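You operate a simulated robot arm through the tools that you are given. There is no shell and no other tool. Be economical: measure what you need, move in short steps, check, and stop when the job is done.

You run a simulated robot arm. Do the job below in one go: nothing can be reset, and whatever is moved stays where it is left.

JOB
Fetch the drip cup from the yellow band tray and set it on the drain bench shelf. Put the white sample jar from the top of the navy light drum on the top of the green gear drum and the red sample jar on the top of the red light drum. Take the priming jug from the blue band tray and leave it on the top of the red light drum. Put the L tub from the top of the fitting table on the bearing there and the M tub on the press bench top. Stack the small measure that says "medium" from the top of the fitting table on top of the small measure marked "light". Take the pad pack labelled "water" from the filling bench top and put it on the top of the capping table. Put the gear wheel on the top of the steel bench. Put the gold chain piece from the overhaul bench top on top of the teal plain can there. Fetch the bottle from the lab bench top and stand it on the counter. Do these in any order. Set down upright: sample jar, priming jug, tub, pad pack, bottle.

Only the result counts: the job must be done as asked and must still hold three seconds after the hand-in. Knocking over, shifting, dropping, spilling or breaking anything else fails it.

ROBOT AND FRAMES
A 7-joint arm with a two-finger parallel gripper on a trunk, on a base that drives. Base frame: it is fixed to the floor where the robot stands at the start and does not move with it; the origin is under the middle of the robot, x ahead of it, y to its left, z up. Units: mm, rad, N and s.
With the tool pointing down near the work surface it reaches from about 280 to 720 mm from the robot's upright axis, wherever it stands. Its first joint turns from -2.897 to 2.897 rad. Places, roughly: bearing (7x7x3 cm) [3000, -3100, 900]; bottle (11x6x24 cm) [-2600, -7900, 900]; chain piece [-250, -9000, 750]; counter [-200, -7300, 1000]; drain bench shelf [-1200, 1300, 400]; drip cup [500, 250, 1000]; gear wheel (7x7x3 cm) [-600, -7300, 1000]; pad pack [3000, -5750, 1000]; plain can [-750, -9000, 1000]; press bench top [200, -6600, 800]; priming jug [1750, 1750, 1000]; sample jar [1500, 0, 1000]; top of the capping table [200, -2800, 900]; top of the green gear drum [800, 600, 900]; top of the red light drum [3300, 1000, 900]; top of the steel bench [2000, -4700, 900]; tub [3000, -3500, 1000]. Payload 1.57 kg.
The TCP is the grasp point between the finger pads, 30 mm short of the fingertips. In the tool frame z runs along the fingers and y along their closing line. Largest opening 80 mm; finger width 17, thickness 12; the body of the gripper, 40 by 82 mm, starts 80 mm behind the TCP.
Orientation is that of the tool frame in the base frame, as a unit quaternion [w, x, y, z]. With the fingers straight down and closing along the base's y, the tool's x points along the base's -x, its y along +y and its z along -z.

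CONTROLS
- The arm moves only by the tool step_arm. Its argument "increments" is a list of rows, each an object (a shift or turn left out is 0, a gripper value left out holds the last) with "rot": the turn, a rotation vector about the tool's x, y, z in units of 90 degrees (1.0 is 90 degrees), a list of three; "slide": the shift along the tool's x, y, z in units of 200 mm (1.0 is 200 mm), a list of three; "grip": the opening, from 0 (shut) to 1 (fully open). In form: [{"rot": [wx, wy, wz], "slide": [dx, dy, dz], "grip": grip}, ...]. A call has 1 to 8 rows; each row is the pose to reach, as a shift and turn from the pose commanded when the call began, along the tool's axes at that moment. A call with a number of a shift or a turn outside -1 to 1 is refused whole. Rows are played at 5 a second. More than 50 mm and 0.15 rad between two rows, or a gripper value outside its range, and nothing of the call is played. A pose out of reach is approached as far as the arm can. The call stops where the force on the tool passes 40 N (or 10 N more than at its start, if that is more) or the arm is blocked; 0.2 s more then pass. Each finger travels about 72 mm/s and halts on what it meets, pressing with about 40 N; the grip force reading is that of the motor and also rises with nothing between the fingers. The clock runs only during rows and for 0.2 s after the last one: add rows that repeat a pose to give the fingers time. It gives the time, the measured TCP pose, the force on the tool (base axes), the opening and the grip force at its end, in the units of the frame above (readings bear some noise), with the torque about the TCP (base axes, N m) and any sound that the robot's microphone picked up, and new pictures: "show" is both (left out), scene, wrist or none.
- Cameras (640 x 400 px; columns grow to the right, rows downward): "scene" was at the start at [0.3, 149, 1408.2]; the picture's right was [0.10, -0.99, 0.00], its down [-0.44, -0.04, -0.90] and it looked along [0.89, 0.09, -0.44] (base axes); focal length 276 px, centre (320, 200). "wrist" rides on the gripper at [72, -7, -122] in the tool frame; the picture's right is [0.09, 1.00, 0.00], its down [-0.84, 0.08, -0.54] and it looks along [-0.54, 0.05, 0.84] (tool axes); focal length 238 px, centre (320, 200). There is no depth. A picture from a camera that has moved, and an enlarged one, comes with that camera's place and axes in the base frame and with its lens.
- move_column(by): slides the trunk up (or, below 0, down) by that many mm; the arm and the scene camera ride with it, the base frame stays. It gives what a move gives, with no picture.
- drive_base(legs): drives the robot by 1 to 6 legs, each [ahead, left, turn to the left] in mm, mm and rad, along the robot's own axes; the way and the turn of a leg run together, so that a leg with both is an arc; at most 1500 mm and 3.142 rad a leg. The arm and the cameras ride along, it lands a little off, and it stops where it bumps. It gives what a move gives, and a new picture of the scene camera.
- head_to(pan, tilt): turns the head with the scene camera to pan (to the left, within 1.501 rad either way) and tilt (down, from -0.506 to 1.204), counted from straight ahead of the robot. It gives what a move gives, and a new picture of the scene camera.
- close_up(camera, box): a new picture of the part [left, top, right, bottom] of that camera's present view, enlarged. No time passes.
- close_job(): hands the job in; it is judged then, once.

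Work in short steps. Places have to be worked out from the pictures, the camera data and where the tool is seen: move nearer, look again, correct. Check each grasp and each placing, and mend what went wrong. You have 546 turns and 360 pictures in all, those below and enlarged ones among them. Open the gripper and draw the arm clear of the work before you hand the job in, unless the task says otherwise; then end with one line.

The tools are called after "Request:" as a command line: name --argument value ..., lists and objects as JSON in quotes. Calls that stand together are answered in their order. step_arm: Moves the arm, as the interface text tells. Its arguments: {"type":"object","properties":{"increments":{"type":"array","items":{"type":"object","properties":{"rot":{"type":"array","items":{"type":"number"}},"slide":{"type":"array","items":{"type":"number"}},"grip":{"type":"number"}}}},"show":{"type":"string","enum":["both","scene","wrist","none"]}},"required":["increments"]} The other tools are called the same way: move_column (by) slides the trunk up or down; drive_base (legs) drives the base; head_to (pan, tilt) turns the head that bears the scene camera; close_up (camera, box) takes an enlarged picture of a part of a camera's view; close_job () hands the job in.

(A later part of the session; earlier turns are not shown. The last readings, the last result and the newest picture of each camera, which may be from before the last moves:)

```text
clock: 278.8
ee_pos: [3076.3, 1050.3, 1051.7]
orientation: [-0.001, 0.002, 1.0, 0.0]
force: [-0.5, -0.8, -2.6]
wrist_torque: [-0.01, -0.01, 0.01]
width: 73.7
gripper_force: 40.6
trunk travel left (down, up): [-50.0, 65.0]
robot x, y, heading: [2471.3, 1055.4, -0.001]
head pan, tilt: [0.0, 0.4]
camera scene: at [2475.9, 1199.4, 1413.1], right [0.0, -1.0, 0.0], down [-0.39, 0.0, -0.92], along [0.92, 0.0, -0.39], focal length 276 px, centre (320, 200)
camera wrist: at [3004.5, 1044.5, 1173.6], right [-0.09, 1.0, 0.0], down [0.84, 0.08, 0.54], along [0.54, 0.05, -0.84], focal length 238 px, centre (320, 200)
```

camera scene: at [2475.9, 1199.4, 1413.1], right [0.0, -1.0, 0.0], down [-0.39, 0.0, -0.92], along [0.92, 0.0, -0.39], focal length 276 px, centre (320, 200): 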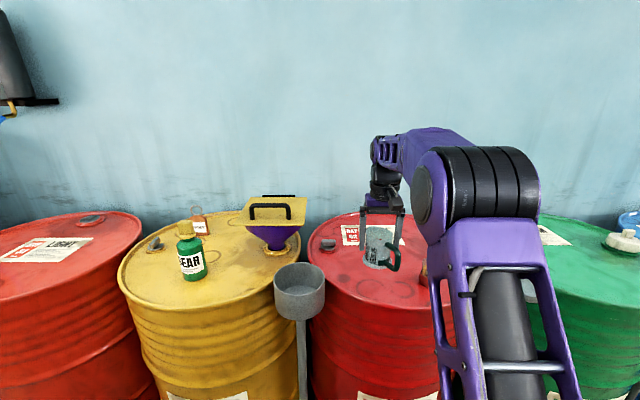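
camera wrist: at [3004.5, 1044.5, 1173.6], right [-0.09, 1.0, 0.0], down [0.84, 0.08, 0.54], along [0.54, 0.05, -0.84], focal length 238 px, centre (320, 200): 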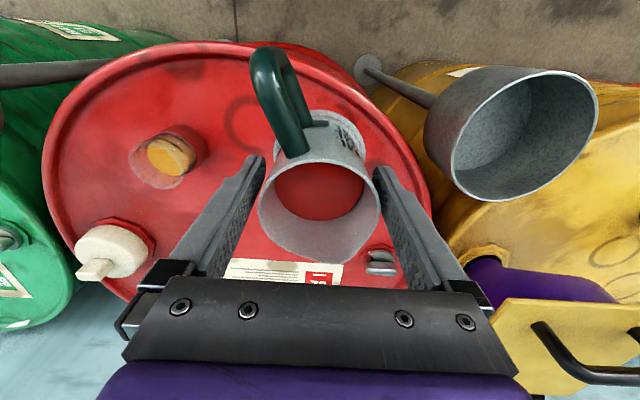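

Clear all round. I go to x≈3116 and lower to contact.

Request:
step_arm --increments '[{"grip": 0, "slide": [-0.15, 0, 0.15]}, {"grip": 0, "slide": [-0.2, 0, 0.35]}, {"grip": 0, "slide": [-0.2, 0, 0.43]}, {"grip": 0, "slide": [-0.2, 0, 0.46]}, {"grip": 0, "slide": [-0.2, 0, 0.49]}, {"grip": 0, "slide": [-0.2, 0, 0.52]}, {"grip": 0, "slide": [-0.2, 0, 0.55]}, {"grip": 0, "slide": [-0.2, 0, 0.58]}]' --show "wrist"

```text
clock: 280.6
ee_pos: [3115.6, 1050.2, 945.7]
orientation: [0.005, 0.002, 1.0, 0.0]
force: [-6.0, 2.8, 34.6]
wrist_torque: [0.25, -0.12, -0.24]
width: 72.8
gripper_force: 40.3
trunk travel left (down, up): [-50.0, 65.0]
robot x, y, heading: [2472.5, 1058.9, -0.005]
head pan, tilt: [0.0, 0.4]
camera wrist: at [3042.1, 1044.9, 1065.8], right [-0.09, 1.0, 0.0], down [0.83, 0.07, 0.55], along [0.55, 0.05, -0.83], focal length 238 px, centre (320, 200)
```

wrist: 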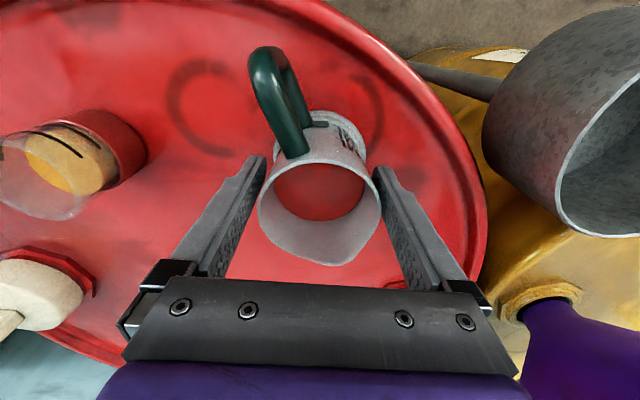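

In contact. I open fully and rise slowly.

Request:
step_arm --increments '[{"grip": 1, "slide": [0, 0, -0.015]}, {"grip": 1, "slide": [0, 0, -0.015]}, {"grip": 1, "slide": [0, 0, -0.015]}, {"grip": 1, "slide": [0, 0, -0.1]}, {"grip": 1, "slide": [0, 0, -0.25]}, {"grip": 1, "slide": [0, 0, -0.45]}, {"grip": 1, "slide": [0, 0, -0.65]}]' --show "wrist"

```text
clock: 282.2
ee_pos: [3116.8, 1049.9, 1068.3]
orientation: [-0.001, 0.001, 1.0, 0.0]
force: [0.5, 0.1, -0.3]
wrist_torque: [0.01, 0.03, -0.04]
width: 79.8
gripper_force: 0.0
trunk travel left (down, up): [-50.0, 65.0]
robot x, y, heading: [2472.2, 1061.2, -0.001]
head pan, tilt: [0.0, 0.4]
camera wrist: at [3044.9, 1045.2, 1190.7], right [-0.09, 1.0, 0.0], down [0.84, 0.08, 0.54], along [0.54, 0.05, -0.84], focal length 238 px, centre (320, 200)
```

wrist: 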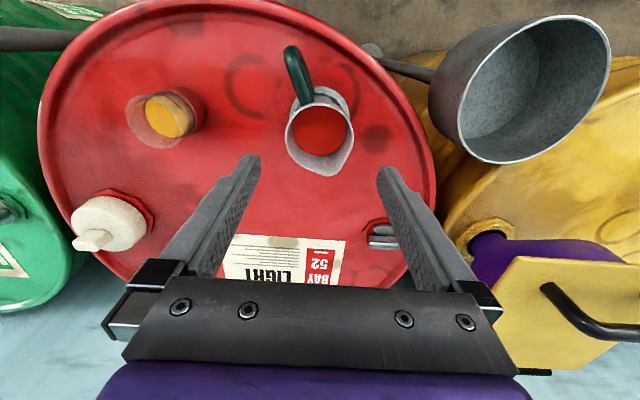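

Jug and jar both stand on the red light drum. I retract and back into the aisle.

Request:
step_arm --increments '[{"slide": [0.2, 0, -0.05]}, {"slide": [0.4, 0, -0.1]}, {"slide": [0.6, 0, -0.15]}, {"slide": [0.8, 0, -0.2]}, {"slide": [1.0, 0, -0.2]}]' --show "none"

```text
clock: 283.4
ee_pos: [2914.9, 1051.6, 1109.2]
orientation: [-0.001, 0.001, 1.0, -0.001]
force: [0.0, 0.3, -0.8]
wrist_torque: [0.02, 0.0, 0.02]
width: 79.9
gripper_force: 0.1
trunk travel left (down, up): [-50.0, 65.0]
robot x, y, heading: [2475.4, 1058.1, 0.004]
head pan, tilt: [0.0, 0.4]
```

I back into the aisle and go south to view the fitting/testing tables.

Request:
drive_base --legs '[[-150, 0, 0], [0, 0, -1.57], [1450, 0, 0], [200, 0, 0]]'

```text
clock: 296.8
ee_pos: [2293.5, -1036.2, 1109.0]
orientation: [-0.001, 0.708, 0.706, 0.0]
force: [0.0, 0.2, 0.1]
wrist_torque: [-0.02, -0.02, 0.01]
width: 80.2
gripper_force: 0.2
trunk travel left (down, up): [-50.0, 65.0]
robot x, y, heading: [2302.0, -597.2, -1.572]
head pan, tilt: [0.0, 0.4]
camera scene: at [2441.2, -597.8, 1413.1], right [-1.0, 0.0, 0.0], down [0.0, 0.39, -0.92], along [0.0, -0.92, -0.39], focal length 276 px, centre (320, 200)
```

scene: 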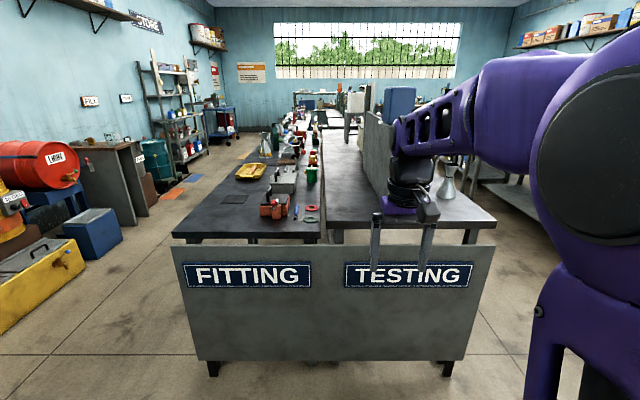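

Fitting table spans x≈2433–3019, south of y≈-1530. I go around its north-east corner into the east aisle at x≈3600.

Request:
drive_base --legs '[[0, 0, 1.57], [0, -420, 0], [1300, 0, 0], [0, 0, -1.57], [700, 0, 0]]'

Request:
head_to --pan -0.7 --tilt 0.4

```text
clock: 318.6
ee_pos: [3569.0, -2156.7, 1108.6]
orientation: [0.0, 0.712, 0.702, 0.0]
force: [1.2, -0.4, -0.1]
wrist_torque: [0.01, -0.01, -0.01]
width: 79.8
gripper_force: 0.0
trunk travel left (down, up): [-50.0, 65.0]
robot x, y, heading: [3582.1, -1716.8, -1.578]
head pan, tilt: [0.0, 0.4]
camera scene: at [3720.7, -1719.7, 1413.1], right [-1.0, 0.01, 0.0], down [0.0, 0.39, -0.92], along [-0.01, -0.92, -0.39], focal length 276 px, centre (320, 200)
```

scene: 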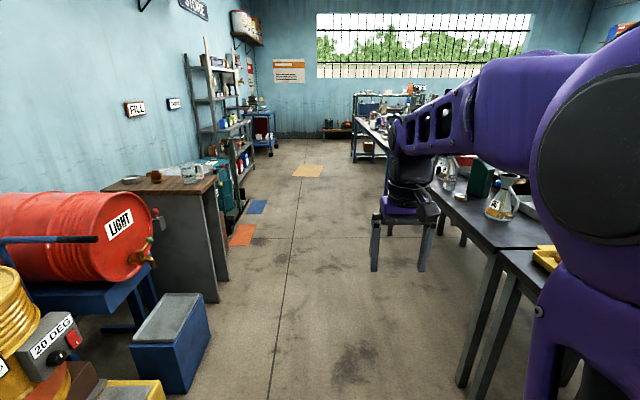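

```text
clock: 319.7
ee_pos: [3568.7, -2154.9, 1109.0]
orientation: [-0.001, 0.712, 0.702, 0.001]
force: [-0.5, 0.2, 0.4]
wrist_torque: [-0.01, -0.01, -0.03]
width: 80.2
gripper_force: 0.1
trunk travel left (down, up): [-50.0, 65.0]
robot x, y, heading: [3583.1, -1716.6, -1.58]
head pan, tilt: [-0.7, 0.4]
camera scene: at [3661.4, -1697.4, 1413.1], right [-0.76, 0.65, 0.0], down [0.25, 0.3, -0.92], along [-0.6, -0.7, -0.39], focal length 276 px, centre (320, 200)
```

scene: 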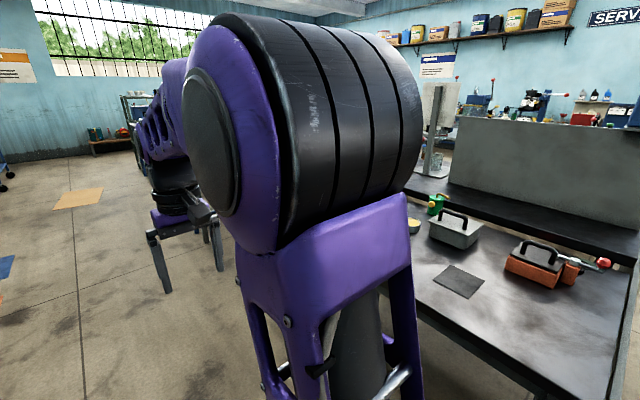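

I face the table: drive 400 mm further and turn right to look along -x.

Request:
head_to --pan 0.0 --tilt 0.4

Request:
drive_base --legs '[[400, 0, 0], [0, 0, -1.56]]'

```text
clock: 320.8
ee_pos: [3568.0, -2156.2, 1107.9]
orientation: [-0.001, 0.712, 0.702, 0.0]
force: [-0.5, 0.0, 0.3]
wrist_torque: [-0.01, -0.01, 0.01]
width: 79.9
gripper_force: 0.1
trunk travel left (down, up): [-50.0, 65.0]
robot x, y, heading: [3581.7, -1714.9, -1.581]
head pan, tilt: [0.0, 0.4]
camera scene: at [3720.7, -1719.8, 1413.1], right [-1.0, 0.01, 0.0], down [0.0, 0.39, -0.92], along [-0.01, -0.92, -0.39], focal length 276 px, centre (320, 200)
```

scene: 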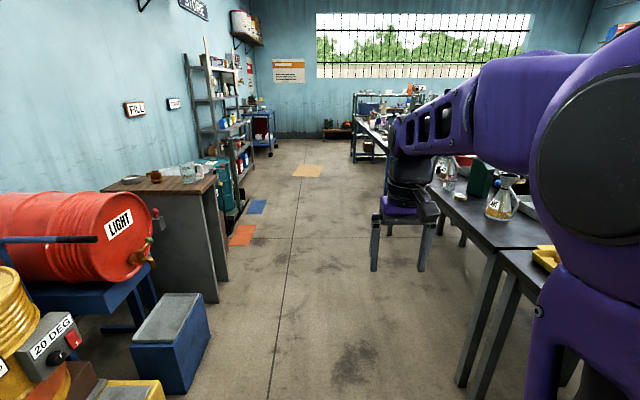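

```text
clock: 327.1
ee_pos: [3139.0, -2113.1, 1108.1]
orientation: [0.0, 1.0, 0.007, 0.001]
force: [0.3, -0.2, 0.4]
wrist_torque: [0.0, -0.01, 0.0]
width: 79.7
gripper_force: 0.0
trunk travel left (down, up): [-50.0, 65.0]
robot x, y, heading: [3579.3, -2112.1, -3.127]
head pan, tilt: [0.0, 0.4]
camera scene: at [3578.3, -2254.6, 1413.1], right [-0.02, 1.0, 0.0], down [0.39, 0.01, -0.92], along [-0.92, -0.01, -0.39], focal length 276 px, centre (320, 200)
```

scene: 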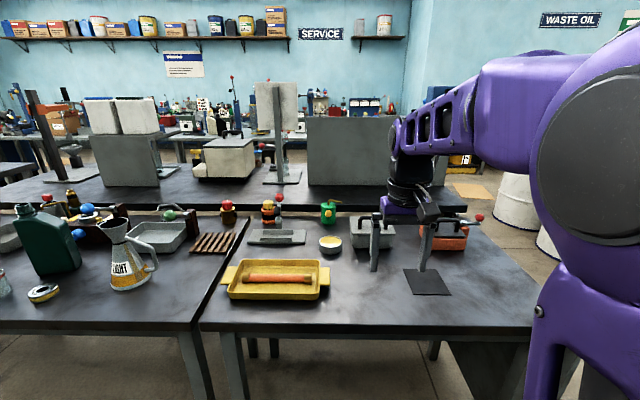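

The bearing and tubs should be further left (south). I slide left 1100 mm.

Request:
drive_base --legs '[[0, 1100, 0]]'

```text
clock: 337.9
ee_pos: [3160.2, -3204.0, 1109.4]
orientation: [0.0, 1.0, 0.01, 0.0]
force: [1.1, -0.7, 0.4]
wrist_torque: [0.02, -0.03, -0.02]
width: 80.2
gripper_force: 0.0
trunk travel left (down, up): [-50.0, 65.0]
robot x, y, heading: [3602.8, -3202.8, -3.119]
head pan, tilt: [0.0, 0.4]
camera scene: at [3600.1, -3344.4, 1413.1], right [-0.02, 1.0, 0.0], down [0.39, 0.01, -0.92], along [-0.92, -0.02, -0.39], focal length 276 px, centre (320, 200)
```

scene: 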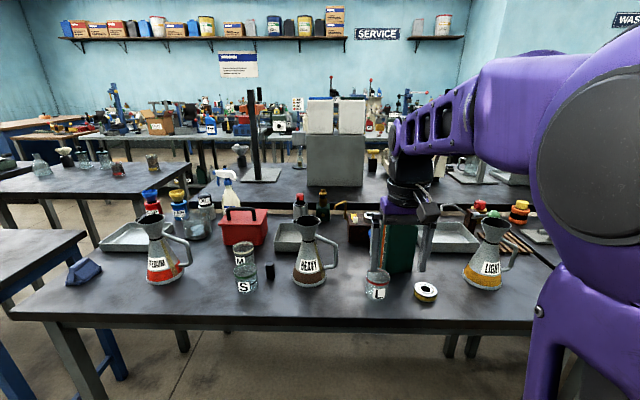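

I enlarge the tabletop to identify tubs, bearing and measures.

Request:
close_up --camera "scene" --box '[80, 170, 360, 330]'

Request:
close_up --camera "scene" --box '[330, 180, 570, 330]'

```text
2.29 times, centred on (220, 250) of scene
camera zoom: at [3600.1, -3344.4, 1413.1], right [-0.02, 1.0, 0.0], down [0.39, 0.01, -0.92], along [-0.92, -0.02, -0.39], focal length 631 px, centre (549, 86)
```

zoom: 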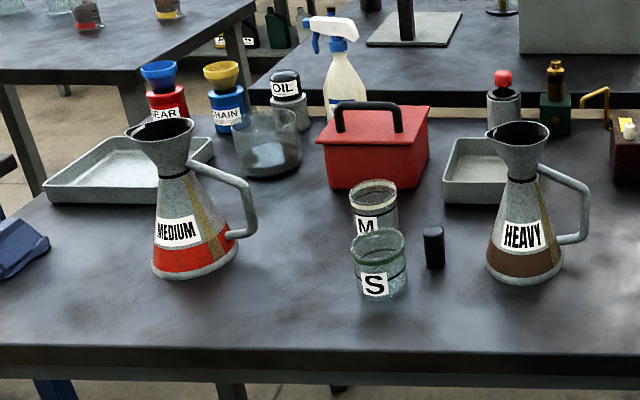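

```text
2.67 times, centred on (450, 255) of scene
camera zoom: at [3600.1, -3344.4, 1413.1], right [-0.02, 1.0, 0.0], down [0.39, 0.01, -0.92], along [-0.92, -0.02, -0.39], focal length 736 px, centre (-27, 53)
```

zoom: 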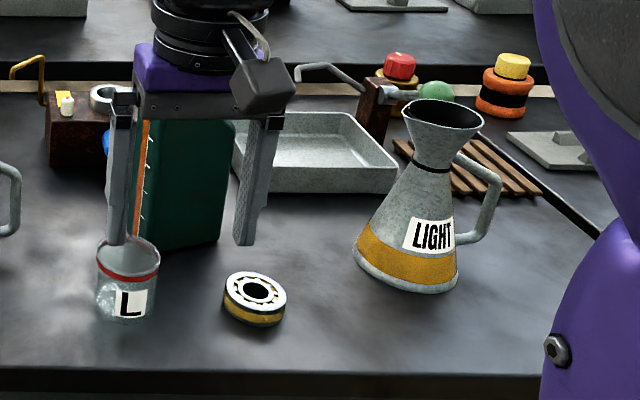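

Tubs L, M, S and the bearing are identified. I check the wrist view for the L tub under the gripper.

Request:
close_up --camera "wrist" --box '[0, 0, 640, 400]'

```text
1.00 times, centred on (320, 200) of wrist (not enlarged: the box is as wide or as high as the picture)
camera zoom: at [3232.0, -3196.6, 1231.3], right [0.11, -0.99, 0.0], down [-0.84, -0.09, 0.54], along [-0.54, -0.06, -0.84], focal length 238 px, centre (320, 200)
```

zoom: 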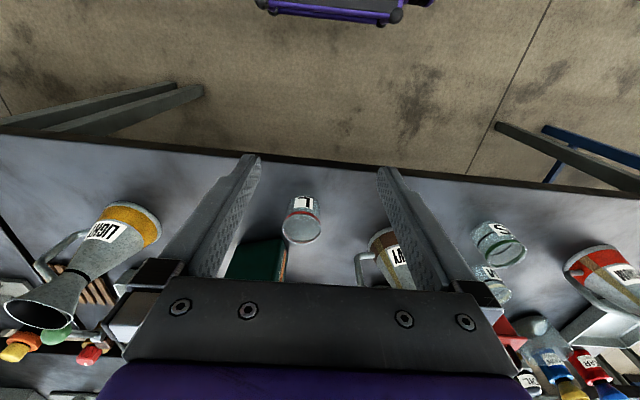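

L tub at about [2989,-3196], table z≈868. I move above it.

Request:
step_arm --increments '[{"slide": [-0.2, 0, 0]}, {"slide": [-0.4, 0, 0.05]}, {"slide": [-0.6, 0, 0.1]}, {"slide": [-0.8, 0, 0.2]}, {"slide": [-0.855, -0.03, 0.4]}, {"slide": [-0.855, -0.03, 0.4]}]' --show "wrist"

Request:
close_up --camera "wrist" --box '[160, 60, 400, 240]'

```text
clock: 339.3
ee_pos: [2986.5, -3201.9, 1026.2]
orientation: [-0.001, 1.0, 0.009, 0.0]
force: [-0.9, -0.4, -0.5]
wrist_torque: [0.04, 0.01, 0.0]
width: 80.0
gripper_force: 0.0
trunk travel left (down, up): [-50.0, 65.0]
robot x, y, heading: [3601.3, -3206.8, -3.12]
head pan, tilt: [0.0, 0.4]
camera wrist: at [3059.2, -3193.0, 1148.2], right [0.11, -0.99, 0.0], down [-0.84, -0.09, 0.54], along [-0.54, -0.06, -0.84], focal length 238 px, centre (320, 200)
```

wrist: 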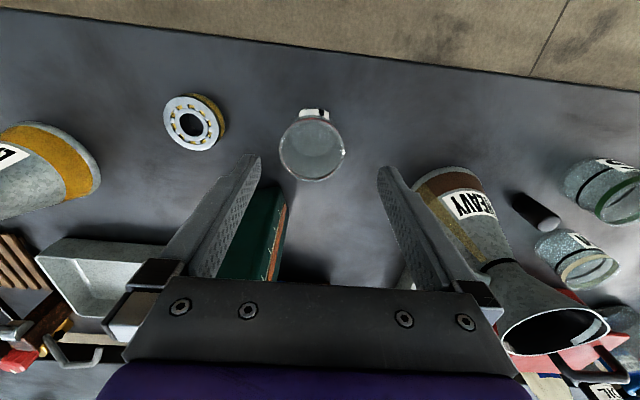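

```text
2.22 times, centred on (280, 150) of wrist
camera zoom: at [3059.2, -3193.0, 1148.2], right [0.11, -0.99, 0.0], down [-0.84, -0.09, 0.54], along [-0.54, -0.06, -0.84], focal length 530 px, centre (409, 311)
```

zoom: 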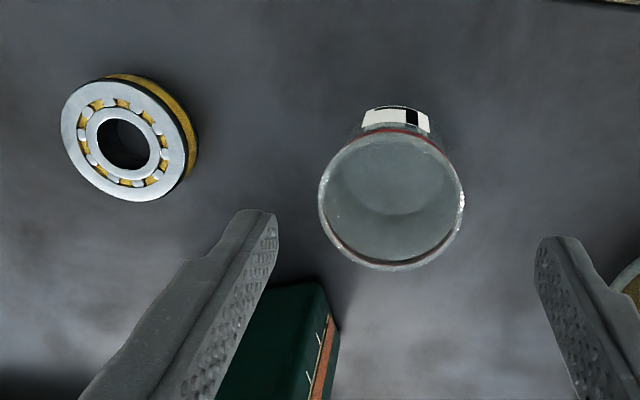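

L tub center ≈[2973,-3195]. I align and descend to z≈910, then grip.

Request:
step_arm --increments '[{"slide": [-0.065, -0.035, 0.1]}, {"slide": [-0.065, -0.035, 0.3]}, {"slide": [-0.065, -0.035, 0.5]}, {"slide": [-0.065, -0.035, 0.575]}, {"slide": [-0.065, -0.035, 0.575]}]' --show "wrist"

```text
clock: 340.5
ee_pos: [2974.2, -3195.7, 913.5]
orientation: [-0.001, 1.0, 0.009, 0.0]
force: [0.6, -0.3, -0.5]
wrist_torque: [0.01, -0.02, 0.04]
width: 79.9
gripper_force: 0.1
trunk travel left (down, up): [-50.0, 65.0]
robot x, y, heading: [3601.2, -3204.0, -3.118]
head pan, tilt: [0.0, 0.4]
camera wrist: at [3046.7, -3187.7, 1036.3], right [0.11, -0.99, 0.0], down [-0.84, -0.09, 0.54], along [-0.54, -0.06, -0.84], focal length 238 px, centre (320, 200)
```

wrist: 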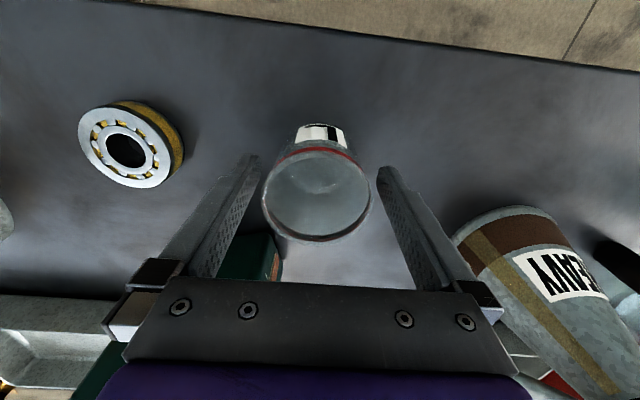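

Tub is centered. I close and lift.

Request:
step_arm --increments '[{"grip": 0}, {"grip": 0}, {"grip": 0}, {"grip": 0, "slide": [0, 0, -0.05]}, {"grip": 0, "slide": [0, 0, -0.2]}, {"grip": 0, "slide": [0, 0, -0.4]}]' --show "wrist"

Request:
close_up --camera "wrist" --box '[100, 40, 400, 240]'

```text
clock: 341.9
ee_pos: [2975.6, -3193.5, 997.7]
orientation: [-0.001, 1.0, 0.009, 0.001]
force: [-0.4, 0.4, -0.5]
wrist_torque: [0.0, -0.03, -0.05]
width: 65.5
gripper_force: 39.6
trunk travel left (down, up): [-50.0, 65.0]
robot x, y, heading: [3600.0, -3204.8, -3.118]
head pan, tilt: [0.0, 0.4]
camera wrist: at [3047.7, -3185.1, 1119.7], right [0.11, -0.99, 0.0], down [-0.84, -0.09, 0.54], along [-0.54, -0.06, -0.84], focal length 238 px, centre (320, 200)
```

wrist: 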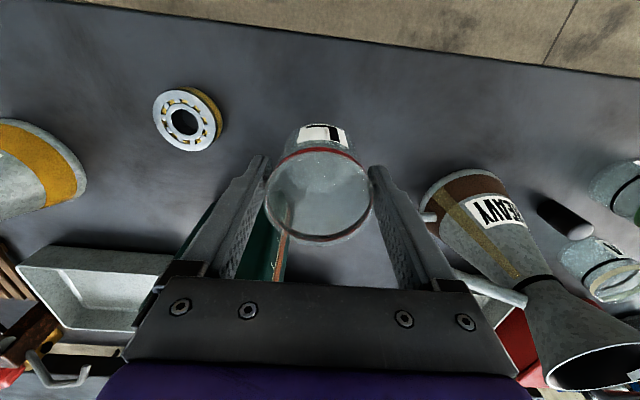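

```text
2.00 times, centred on (250, 140) of wrist
camera zoom: at [3047.7, -3185.1, 1119.7], right [0.11, -0.99, 0.0], down [-0.84, -0.09, 0.54], along [-0.54, -0.06, -0.84], focal length 477 px, centre (460, 320)
```

zoom: 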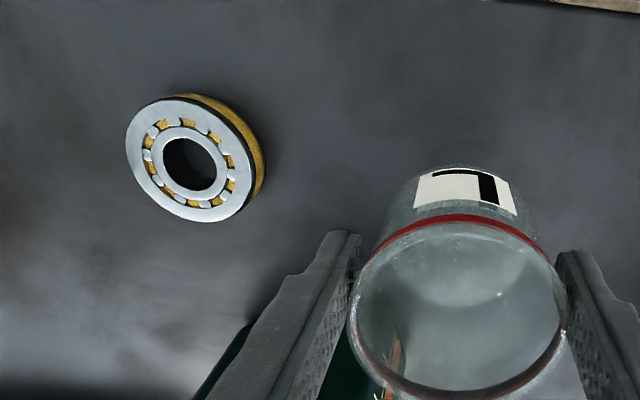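

Triangulating, the bearing's top is at [2970,-3056], z≈875. I carry the tub over it and check.

Request:
step_arm --increments '[{"grip": 0, "slide": [0, -0.2, 0]}, {"grip": 0, "slide": [0, -0.4, 0]}, {"grip": 0, "slide": [0, -0.6, 0]}, {"grip": 0, "slide": [-0.005, -0.69, 0]}, {"grip": 0, "slide": [-0.005, -0.69, 0]}]' --show "both"

Request:
close_up --camera "scene" --box '[360, 210, 500, 310]'

```text
clock: 343.1
ee_pos: [2973.2, -3056.4, 993.9]
orientation: [0.0, 1.0, 0.009, 0.001]
force: [-0.3, 0.2, -0.6]
wrist_torque: [0.0, 0.0, -0.01]
width: 65.2
gripper_force: 40.1
trunk travel left (down, up): [-50.0, 65.0]
robot x, y, heading: [3598.3, -3207.0, -3.119]
head pan, tilt: [0.0, 0.4]
camera scene: at [3600.0, -3344.3, 1413.1], right [-0.02, 1.0, 0.0], down [0.39, 0.01, -0.92], along [-0.92, -0.02, -0.39], focal length 276 px, centre (320, 200)
camera wrist: at [3044.6, -3048.2, 1116.6], right [0.11, -0.99, 0.0], down [-0.84, -0.09, 0.54], along [-0.54, -0.06, -0.84], focal length 238 px, centre (320, 200)
```

scene: 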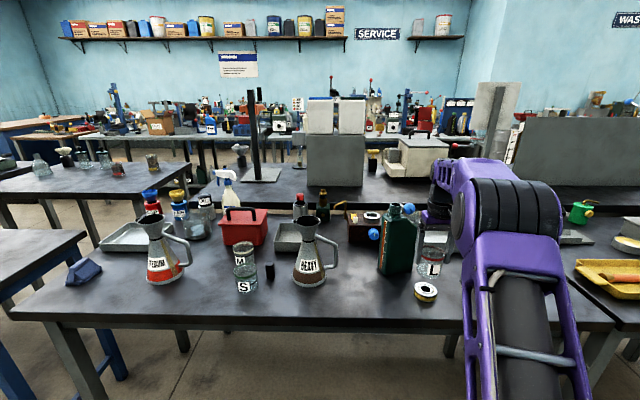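
wrist: 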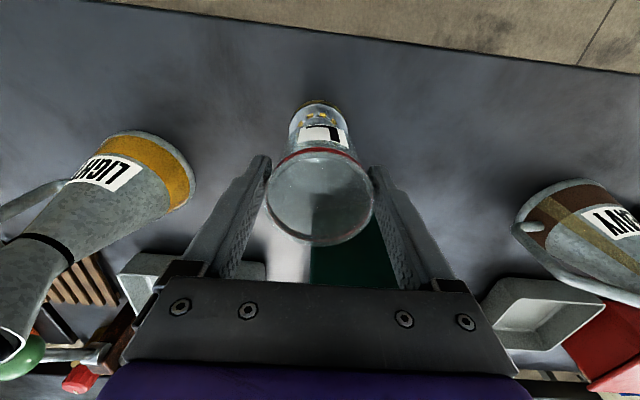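

```text
4.00 times, centred on (430, 260) of scene
camera zoom: at [3600.0, -3344.3, 1413.1], right [-0.02, 1.0, 0.0], down [0.39, 0.01, -0.92], along [-0.92, -0.02, -0.39], focal length 1104 px, centre (-120, -40)
```

zoom: 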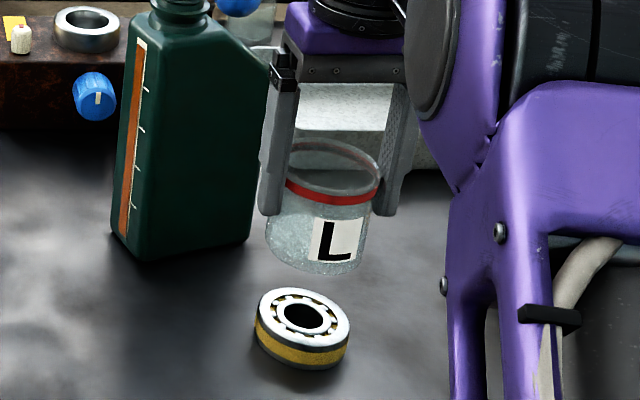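

Alignment agrees in both views. I lower gently onto the bearing.

Request:
step_arm --increments '[{"grip": 0, "slide": [-0.01, 0.01, 0.1]}, {"grip": 0, "slide": [-0.01, 0.01, 0.16]}, {"grip": 0, "slide": [-0.01, 0.01, 0.19]}, {"grip": 0, "slide": [-0.01, 0.01, 0.22]}, {"grip": 0, "slide": [-0.01, 0.01, 0.25]}, {"grip": 0, "slide": [-0.01, 0.01, 0.28]}, {"grip": 0, "slide": [-0.01, 0.01, 0.31]}, {"grip": 0, "slide": [-0.01, 0.01, 0.34]}]' --show "wrist"

```text
clock: 344.9
ee_pos: [2970.3, -3059.3, 930.3]
orientation: [-0.001, 1.0, 0.011, -0.005]
force: [1.9, -1.0, 31.8]
wrist_torque: [0.03, 0.32, 0.37]
width: 65.2
gripper_force: 39.9
trunk travel left (down, up): [-50.0, 65.0]
robot x, y, heading: [3600.7, -3201.6, -3.119]
head pan, tilt: [0.0, 0.4]
camera wrist: at [3043.7, -3051.6, 1052.5], right [0.11, -0.99, 0.0], down [-0.83, -0.1, 0.55], along [-0.55, -0.06, -0.84], focal length 238 px, centre (320, 200)
```

wrist: 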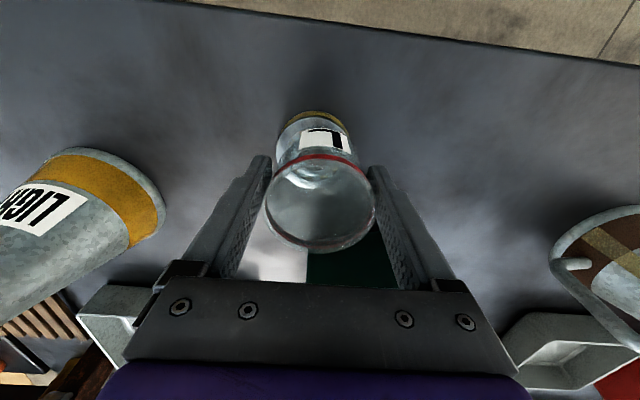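

Contact on the bearing. I release and rise, then inspect.

Request:
step_arm --increments '[{"grip": 0.95, "slide": [0, 0, -0.015]}, {"grip": 0.95, "slide": [0, 0, -0.015]}, {"grip": 0.95, "slide": [0, 0, -0.015]}, {"grip": 0.95, "slide": [0, 0, -0.1]}, {"grip": 0.95, "slide": [0, 0, -0.3]}, {"grip": 0.95, "slide": [0, 0, -0.5]}]' --show "wrist"

Request:
close_up --camera "scene" --box '[360, 210, 500, 310]'

```text
clock: 346.3
ee_pos: [2972.2, -3060.0, 1024.3]
orientation: [-0.001, 1.0, 0.009, 0.001]
force: [0.2, -0.4, 0.3]
wrist_torque: [0.0, 0.0, 0.03]
width: 75.9
gripper_force: 0.0
trunk travel left (down, up): [-50.0, 65.0]
robot x, y, heading: [3600.8, -3201.5, -3.116]
head pan, tilt: [0.0, 0.4]
camera wrist: at [3044.4, -3052.0, 1147.6], right [0.11, -0.99, 0.0], down [-0.84, -0.09, 0.54], along [-0.54, -0.06, -0.84], focal length 238 px, centre (320, 200)
```

wrist: 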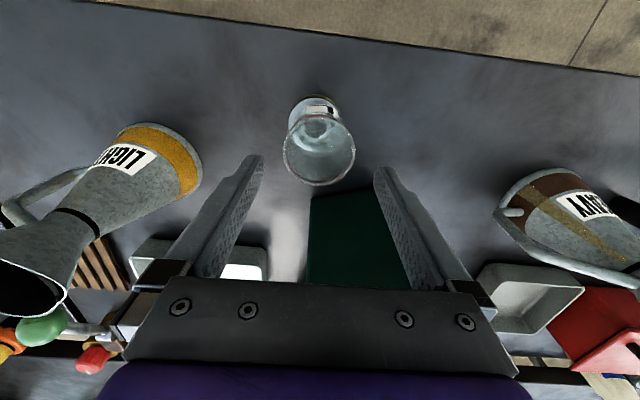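

```text
4.00 times, centred on (430, 260) of scene
camera zoom: at [3600.0, -3344.4, 1413.1], right [-0.02, 1.0, 0.0], down [0.39, 0.01, -0.92], along [-0.92, -0.02, -0.39], focal length 1104 px, centre (-120, -40)
```

zoom: 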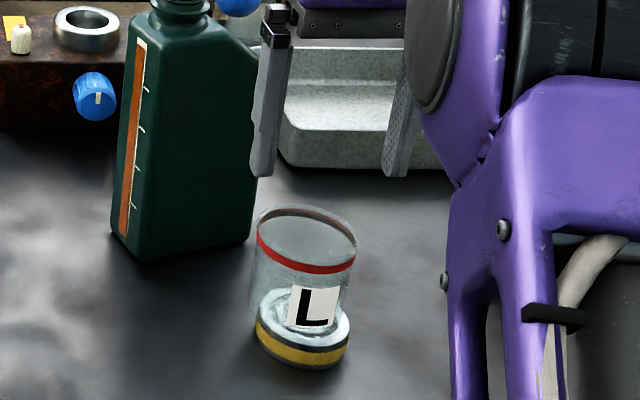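

The L tub stands on the bearing. Next the measures: the labelled pitchers are the only ones. I retract and slide left toward the MEDIUM one to measure its shape.

Request:
step_arm --increments '[{"slide": [0, 0, -0.2], "grip": 1}, {"slide": [0.2, 0, -0.35], "grip": 1}, {"slide": [0.4, 0, -0.4], "grip": 1}, {"slide": [0.6, 0, -0.4], "grip": 1}, {"slide": [0.8, 0, -0.4], "grip": 1}]' --show "none"

Request:
drive_base --legs '[[0, 560, 0]]'

Request:
close_up --camera "wrist" --box '[0, 0, 640, 400]'

```text
clock: 347.5
ee_pos: [3133.4, -3056.6, 1106.9]
orientation: [-0.001, 1.0, 0.011, 0.001]
force: [0.0, -0.4, 0.3]
wrist_torque: [0.01, 0.04, 0.01]
width: 79.9
gripper_force: 0.0
trunk travel left (down, up): [-50.0, 65.0]
robot x, y, heading: [3603.0, -3208.9, -3.118]
head pan, tilt: [0.0, 0.4]
```

```text
clock: 353.2
ee_pos: [3143.3, -3602.7, 1106.6]
orientation: [0.0, 1.0, 0.01, 0.001]
force: [0.3, 0.4, -0.2]
wrist_torque: [-0.01, -0.03, 0.01]
width: 80.0
gripper_force: 0.1
trunk travel left (down, up): [-50.0, 65.0]
robot x, y, heading: [3608.6, -3749.8, -3.12]
head pan, tilt: [0.0, 0.4]
camera scene: at [3612.1, -3890.3, 1413.1], right [-0.02, 1.0, 0.0], down [0.39, 0.01, -0.92], along [-0.92, -0.02, -0.39], focal length 276 px, centre (320, 200)
```

scene: 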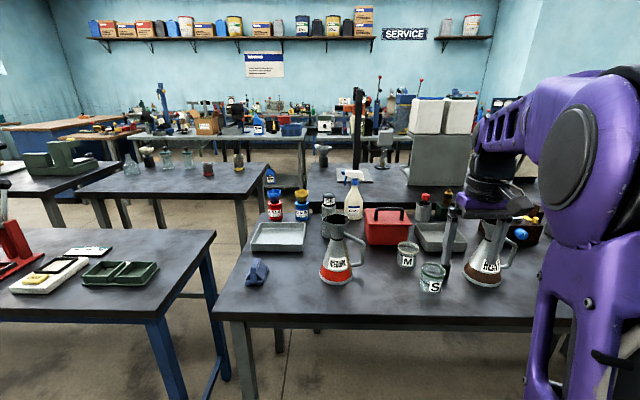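

```text
1.00 times, centred on (320, 200) of wrist (not enlarged: the box is as wide or as high as the picture)
camera zoom: at [3215.5, -3594.0, 1229.8], right [0.11, -0.99, 0.0], down [-0.84, -0.09, 0.54], along [-0.54, -0.06, -0.84], focal length 238 px, centre (320, 200)
```

zoom: 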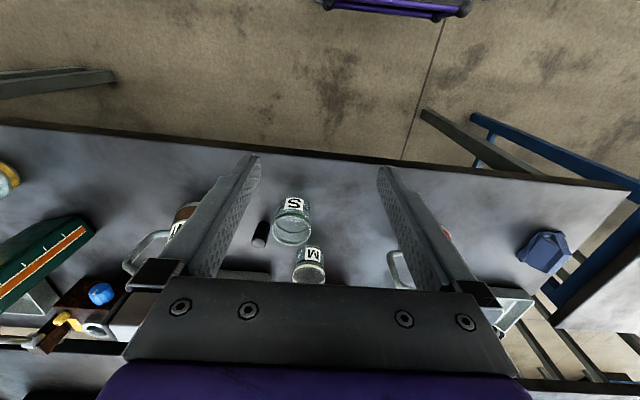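

I enlarge the MEDIUM pitcher.

Request:
close_up --camera "scene" --box '[290, 190, 450, 300]'

Request:
close_up --camera "scene" --box '[60, 130, 300, 300]'

```text
3.64 times, centred on (370, 245) of scene
camera zoom: at [3612.1, -3890.3, 1413.1], right [-0.02, 1.0, 0.0], down [0.39, 0.01, -0.92], along [-0.92, -0.02, -0.39], focal length 1003 px, centre (138, 36)
```

zoom: 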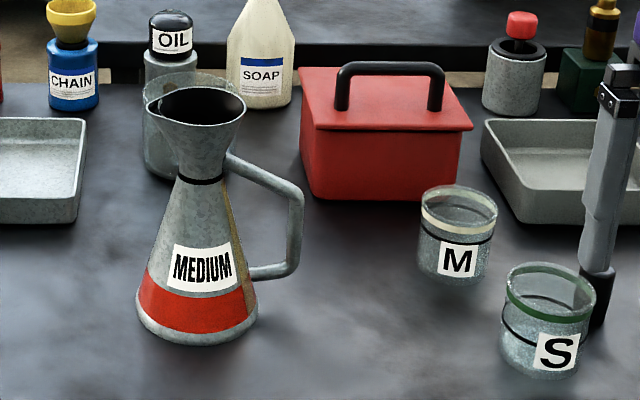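

```text
2.35 times, centred on (180, 215) of scene
camera zoom: at [3612.1, -3890.3, 1413.1], right [-0.02, 1.0, 0.0], down [0.39, 0.01, -0.92], along [-0.92, -0.02, -0.39], focal length 649 px, centre (649, 165)
```

zoom: 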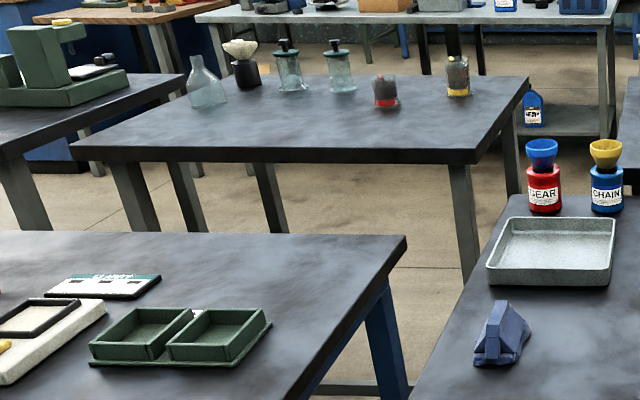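

The labelled pitchers are the measures: rim ≈70 mm with a spout at -y and handle at +y, height ≈205 mm. I'll pinch the rim from above, closing along x, so first I turn the tool 90° and raise it.

Request:
step_arm --increments '[{"rot": [0, 0, 0.09], "slide": [0, 0, -0.05]}, {"rot": [0, 0, 0.18], "slide": [0, 0, -0.1]}, {"rot": [0, 0, 0.27], "slide": [0, 0, -0.15]}, {"rot": [0, 0, 0.36], "slide": [0, 0, -0.2]}, {"rot": [0, 0, 0.45], "slide": [0, 0, -0.2]}, {"rot": [0, 0, 0.5], "slide": [0, 0, -0.2]}]' --show "none"

Request:
step_arm --increments '[{"rot": [0, 0, 0.09]}, {"rot": [0, 0, 0.18]}, {"rot": [0, 0, 0.27]}, {"rot": [0, 0, 0.36]}, {"rot": [0, 0, 0.45]}, {"rot": [0, 0, 0.5]}, {"rot": [0, 0, 0.5]}]' --show "wrist"

```text
clock: 354.6
ee_pos: [3145.4, -3602.8, 1148.7]
orientation: [-0.001, 0.927, -0.375, 0.001]
force: [-0.7, -0.5, -0.4]
wrist_torque: [0.0, 0.0, 0.02]
width: 80.2
gripper_force: 0.1
trunk travel left (down, up): [-50.0, 65.0]
robot x, y, heading: [3614.5, -3748.9, -3.122]
head pan, tilt: [0.0, 0.4]
```

```text
clock: 356.2
ee_pos: [3144.8, -3603.1, 1146.5]
orientation: [-0.001, 0.713, -0.701, 0.001]
force: [0.2, 0.1, 0.1]
wrist_torque: [-0.02, -0.01, 0.01]
width: 80.0
gripper_force: 0.0
trunk travel left (down, up): [-50.0, 65.0]
robot x, y, heading: [3612.7, -3750.5, -3.117]
head pan, tilt: [0.0, 0.4]
camera wrist: at [3152.0, -3674.3, 1269.0], right [-0.99, -0.11, 0.0], down [-0.09, 0.83, 0.54], along [-0.06, 0.54, -0.84], focal length 238 px, centre (320, 200)
```

wrist: 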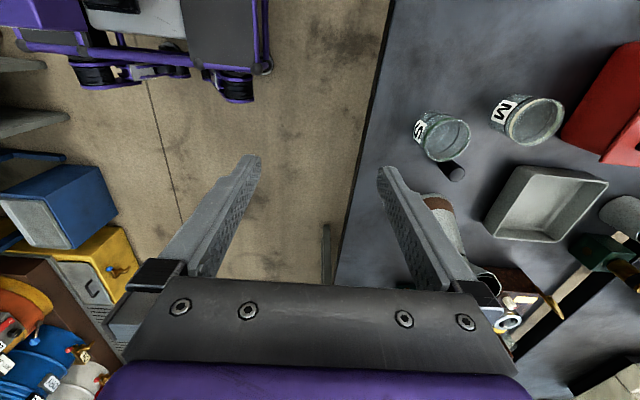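

Tool turned. I drive 200 ahead and 210 left so that the gripper comes near the MEDIUM pitcher, tips 60 mm above its rim.

Request:
drive_base --legs '[[0, 210, 0], [190, 0, 0]]'

Request:
close_up --camera "wrist" --box '[0, 0, 640, 400]'

```text
clock: 360.0
ee_pos: [2956.5, -3819.4, 1147.1]
orientation: [0.0, 0.716, -0.699, 0.0]
force: [0.3, 0.3, 0.0]
wrist_torque: [0.01, 0.04, 0.0]
width: 80.0
gripper_force: 0.1
trunk travel left (down, up): [-50.0, 65.0]
robot x, y, heading: [3424.5, -3965.4, -3.12]
head pan, tilt: [0.0, 0.4]
camera scene: at [3426.3, -4104.9, 1413.1], right [-0.03, 1.0, 0.0], down [0.39, 0.01, -0.92], along [-0.92, -0.02, -0.39], focal length 276 px, centre (320, 200)
```

scene: 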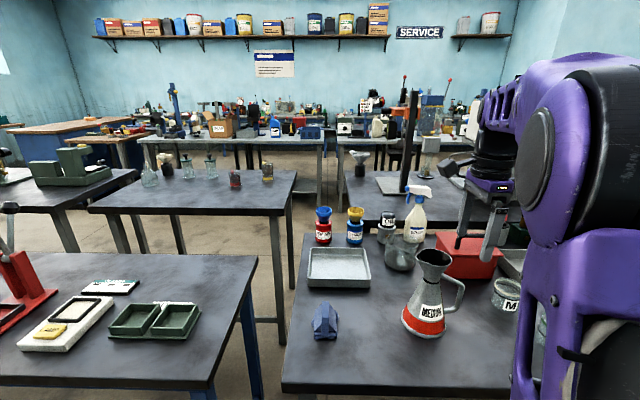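

```text
1.00 times, centred on (320, 200) of wrist (not enlarged: the box is as wide or as high as the picture)
camera zoom: at [2965.4, -3890.8, 1269.1], right [-0.99, -0.12, 0.0], down [-0.1, 0.83, 0.54], along [-0.06, 0.54, -0.84], focal length 238 px, centre (320, 200)
```

zoom: 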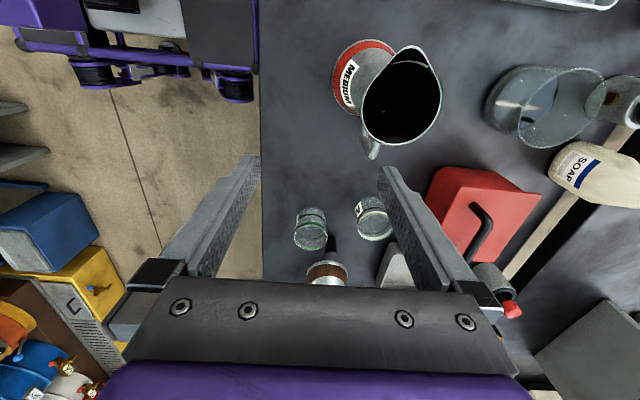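

Rim center ≈[2899,-3862], 67 mm across x. I center above it, still high, and recheck.

Request:
step_arm --increments '[{"slide": [0.1, 0.15, 0]}, {"slide": [0.208, 0.293, 0]}, {"slide": [0.208, 0.293, 0.1]}, {"slide": [0.208, 0.293, 0.1]}]' --show "wrist"

Request:
close_up --camera "wrist" --box '[220, 30, 420, 210]'

```text
clock: 361.0
ee_pos: [2898.3, -3862.6, 1125.2]
orientation: [-0.001, 0.716, -0.699, 0.001]
force: [0.3, 0.3, 0.1]
wrist_torque: [0.01, -0.01, -0.02]
width: 80.0
gripper_force: 0.0
trunk travel left (down, up): [-50.0, 65.0]
robot x, y, heading: [3426.5, -3966.2, -3.119]
head pan, tilt: [0.0, 0.4]
camera wrist: at [2907.2, -3934.8, 1247.9], right [-0.99, -0.12, 0.0], down [-0.1, 0.83, 0.54], along [-0.06, 0.54, -0.84], focal length 238 px, centre (320, 200)
```

wrist: 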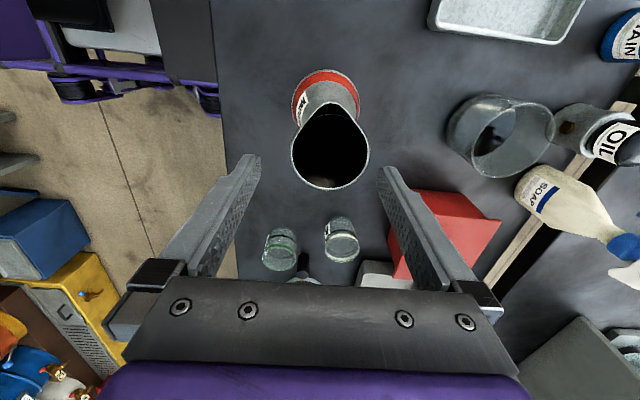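

```text
2.22 times, centred on (320, 120) of wrist
camera zoom: at [2907.2, -3934.8, 1247.9], right [-0.99, -0.12, 0.0], down [-0.1, 0.83, 0.54], along [-0.06, 0.54, -0.84], focal length 530 px, centre (320, 378)
```

zoom: 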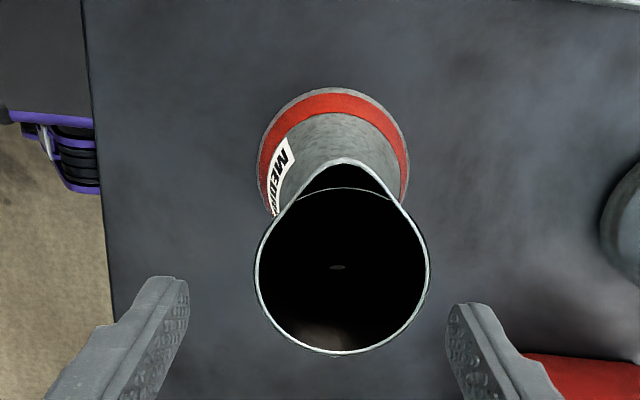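

Rim circle center [2891,-3860]. I correct 7 mm and lower until the pads flank the rim, then close.

Request:
step_arm --increments '[{"slide": [-0.015, 0.0375, 0.1]}, {"slide": [-0.015, 0.0375, 0.25]}, {"slide": [-0.015, 0.0375, 0.4]}, {"slide": [-0.015, 0.0375, 0.43]}, {"slide": [-0.015, 0.0375, 0.43]}]' --show "wrist"

```text
clock: 362.2
ee_pos: [2893.5, -3861.7, 1040.0]
orientation: [-0.001, 0.715, -0.699, 0.0]
force: [0.3, 0.5, 0.1]
wrist_torque: [-0.02, 0.02, 0.01]
width: 80.0
gripper_force: 0.1
trunk travel left (down, up): [-50.0, 65.0]
robot x, y, heading: [3424.4, -3963.2, -3.118]
head pan, tilt: [0.0, 0.4]
camera wrist: at [2901.2, -3933.3, 1162.0], right [-0.99, -0.12, 0.0], down [-0.1, 0.83, 0.54], along [-0.06, 0.54, -0.84], focal length 238 px, centre (320, 200)
```

wrist: 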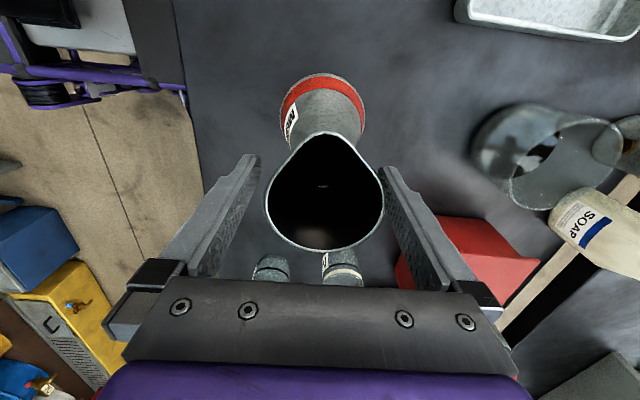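

Centered; rim at z≈1049. I close gently and lift a little to test.

Request:
step_arm --increments '[{"grip": 0}, {"grip": 0}, {"grip": 0}, {"grip": 0, "slide": [0, 0, -0.03]}, {"grip": 0, "slide": [0, 0, -0.1]}, {"grip": 0, "slide": [0, 0, -0.2]}]' --show "both"

```text
clock: 363.6
ee_pos: [2891.2, -3862.2, 1078.5]
orientation: [0.0, 0.716, -0.698, 0.0]
force: [-0.3, -0.1, -1.4]
wrist_torque: [-0.02, -0.02, 0.01]
width: 68.2
gripper_force: 40.3
trunk travel left (down, up): [-50.0, 65.0]
robot x, y, heading: [3428.3, -3963.4, -3.113]
head pan, tilt: [0.0, 0.4]
camera scene: at [3426.0, -4104.8, 1413.1], right [-0.03, 1.0, 0.0], down [0.39, 0.01, -0.92], along [-0.92, -0.02, -0.39], focal length 276 px, centre (320, 200)
camera wrist: at [2899.9, -3932.8, 1202.6], right [-0.99, -0.12, 0.0], down [-0.1, 0.83, 0.54], along [-0.06, 0.54, -0.84], focal length 238 px, centre (320, 200)
```

scene: 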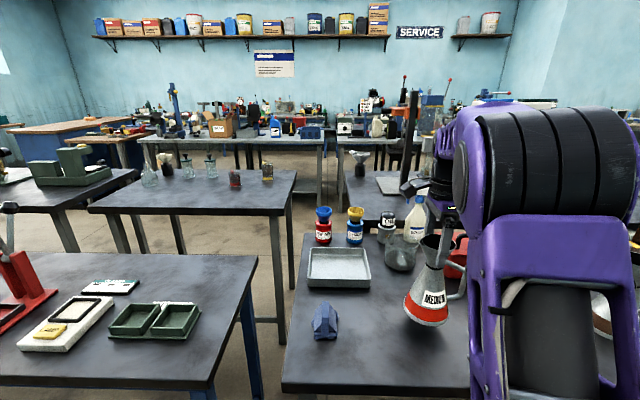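
wrist: 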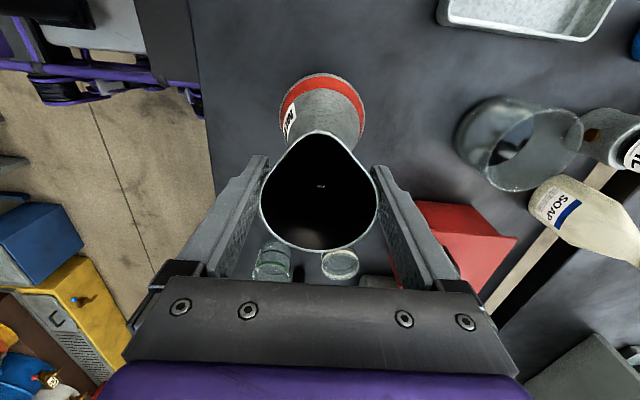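

Lifted cleanly. I raise the trunk 60 mm and the arm, then back away from the table.

Request:
move_column --by 60

Request:
step_arm --increments '[{"grip": 0, "slide": [0, 0, -0.2]}, {"grip": 0, "slide": [0, 0, -0.4]}, {"grip": 0, "slide": [0, 0, -0.6]}, {"grip": 0, "slide": [0, -0.1, -0.75]}, {"grip": 0, "slide": [0, -0.1, -0.75]}]' --show "none"

Request:
drive_base --legs '[[-230, 0, 0], [0, -1060, 0]]'

```text
clock: 364.6
ee_pos: [2890.4, -3860.6, 1139.9]
orientation: [-0.001, 0.716, -0.699, 0.0]
force: [0.1, -0.6, -3.1]
wrist_torque: [-0.03, 0.0, 0.0]
width: 67.8
gripper_force: 40.4
trunk travel left (down, up): [-110.0, 5.0]
robot x, y, heading: [3427.6, -3962.8, -3.115]
head pan, tilt: [0.0, 0.4]
```

```text
clock: 365.8
ee_pos: [2914.2, -3863.8, 1290.0]
orientation: [0.0, 0.716, -0.698, 0.0]
force: [-0.2, 0.5, -1.6]
wrist_torque: [-0.01, 0.01, 0.0]
width: 67.8
gripper_force: 40.0
trunk travel left (down, up): [-110.0, 5.0]
robot x, y, heading: [3424.8, -3966.8, -3.115]
head pan, tilt: [0.0, 0.4]
```

```text
clock: 377.9
ee_pos: [3097.7, -2785.7, 1289.6]
orientation: [-0.001, 0.727, -0.687, 0.0]
force: [0.1, -0.1, -1.5]
wrist_torque: [-0.03, 0.0, 0.0]
width: 67.8
gripper_force: 39.8
trunk travel left (down, up): [-110.0, 5.0]
robot x, y, heading: [3612.5, -2872.7, -3.087]
head pan, tilt: [0.0, 0.4]
camera scene: at [3617.0, -3011.2, 1473.1], right [-0.06, 1.0, 0.0], down [0.39, 0.02, -0.92], along [-0.92, -0.05, -0.39], focal length 276 px, centre (320, 200)
```

scene: 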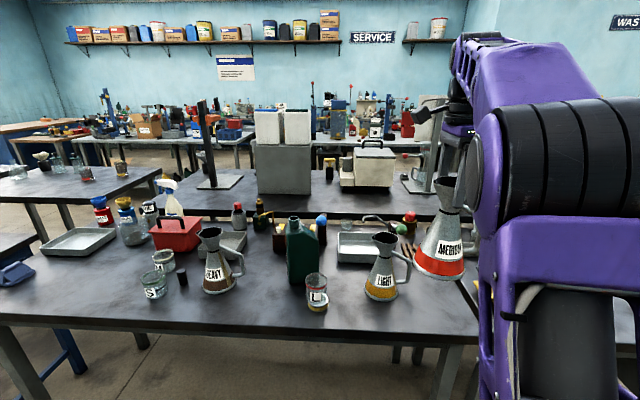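

LIGHT rim at about [2890,-2859]. I drive 195 mm ahead; the carried pitcher's base (z≈1090) clears everything, then I check with the wrist camera.

Request:
drive_base --legs '[[195, 0, 0]]'

Request:
close_up --camera "wrist" --box '[0, 0, 640, 400]'

```text
clock: 379.5
ee_pos: [2908.0, -2797.0, 1289.2]
orientation: [-0.001, 0.726, -0.687, 0.0]
force: [-1.2, -0.3, -2.6]
wrist_torque: [-0.03, -0.01, 0.01]
width: 67.9
gripper_force: 40.1
trunk travel left (down, up): [-110.0, 5.0]
robot x, y, heading: [3425.9, -2878.6, -3.082]
head pan, tilt: [0.0, 0.4]
camera scene: at [3427.6, -3022.3, 1473.1], right [-0.06, 1.0, 0.0], down [0.39, 0.02, -0.92], along [-0.92, -0.05, -0.39], focal length 276 px, centre (320, 200)
```

scene: 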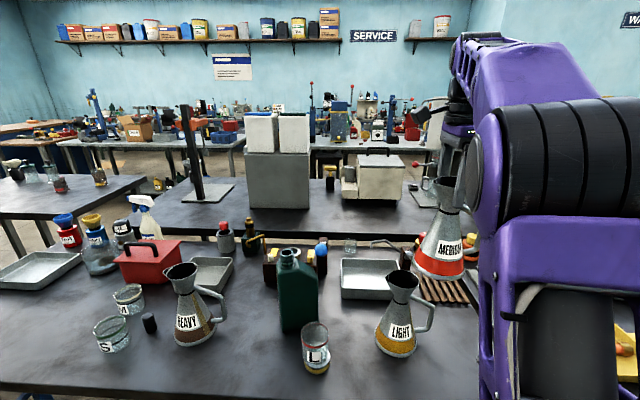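

```text
1.00 times, centred on (320, 200) of wrist (not enlarged: the box is as wide or as high as the picture)
camera zoom: at [2918.5, -2867.8, 1411.6], right [-0.99, -0.15, 0.0], down [-0.12, 0.83, 0.54], along [-0.08, 0.54, -0.84], focal length 238 px, centre (320, 200)
```

zoom: 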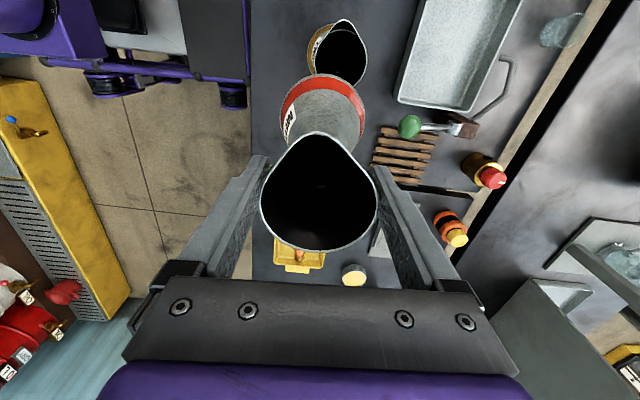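

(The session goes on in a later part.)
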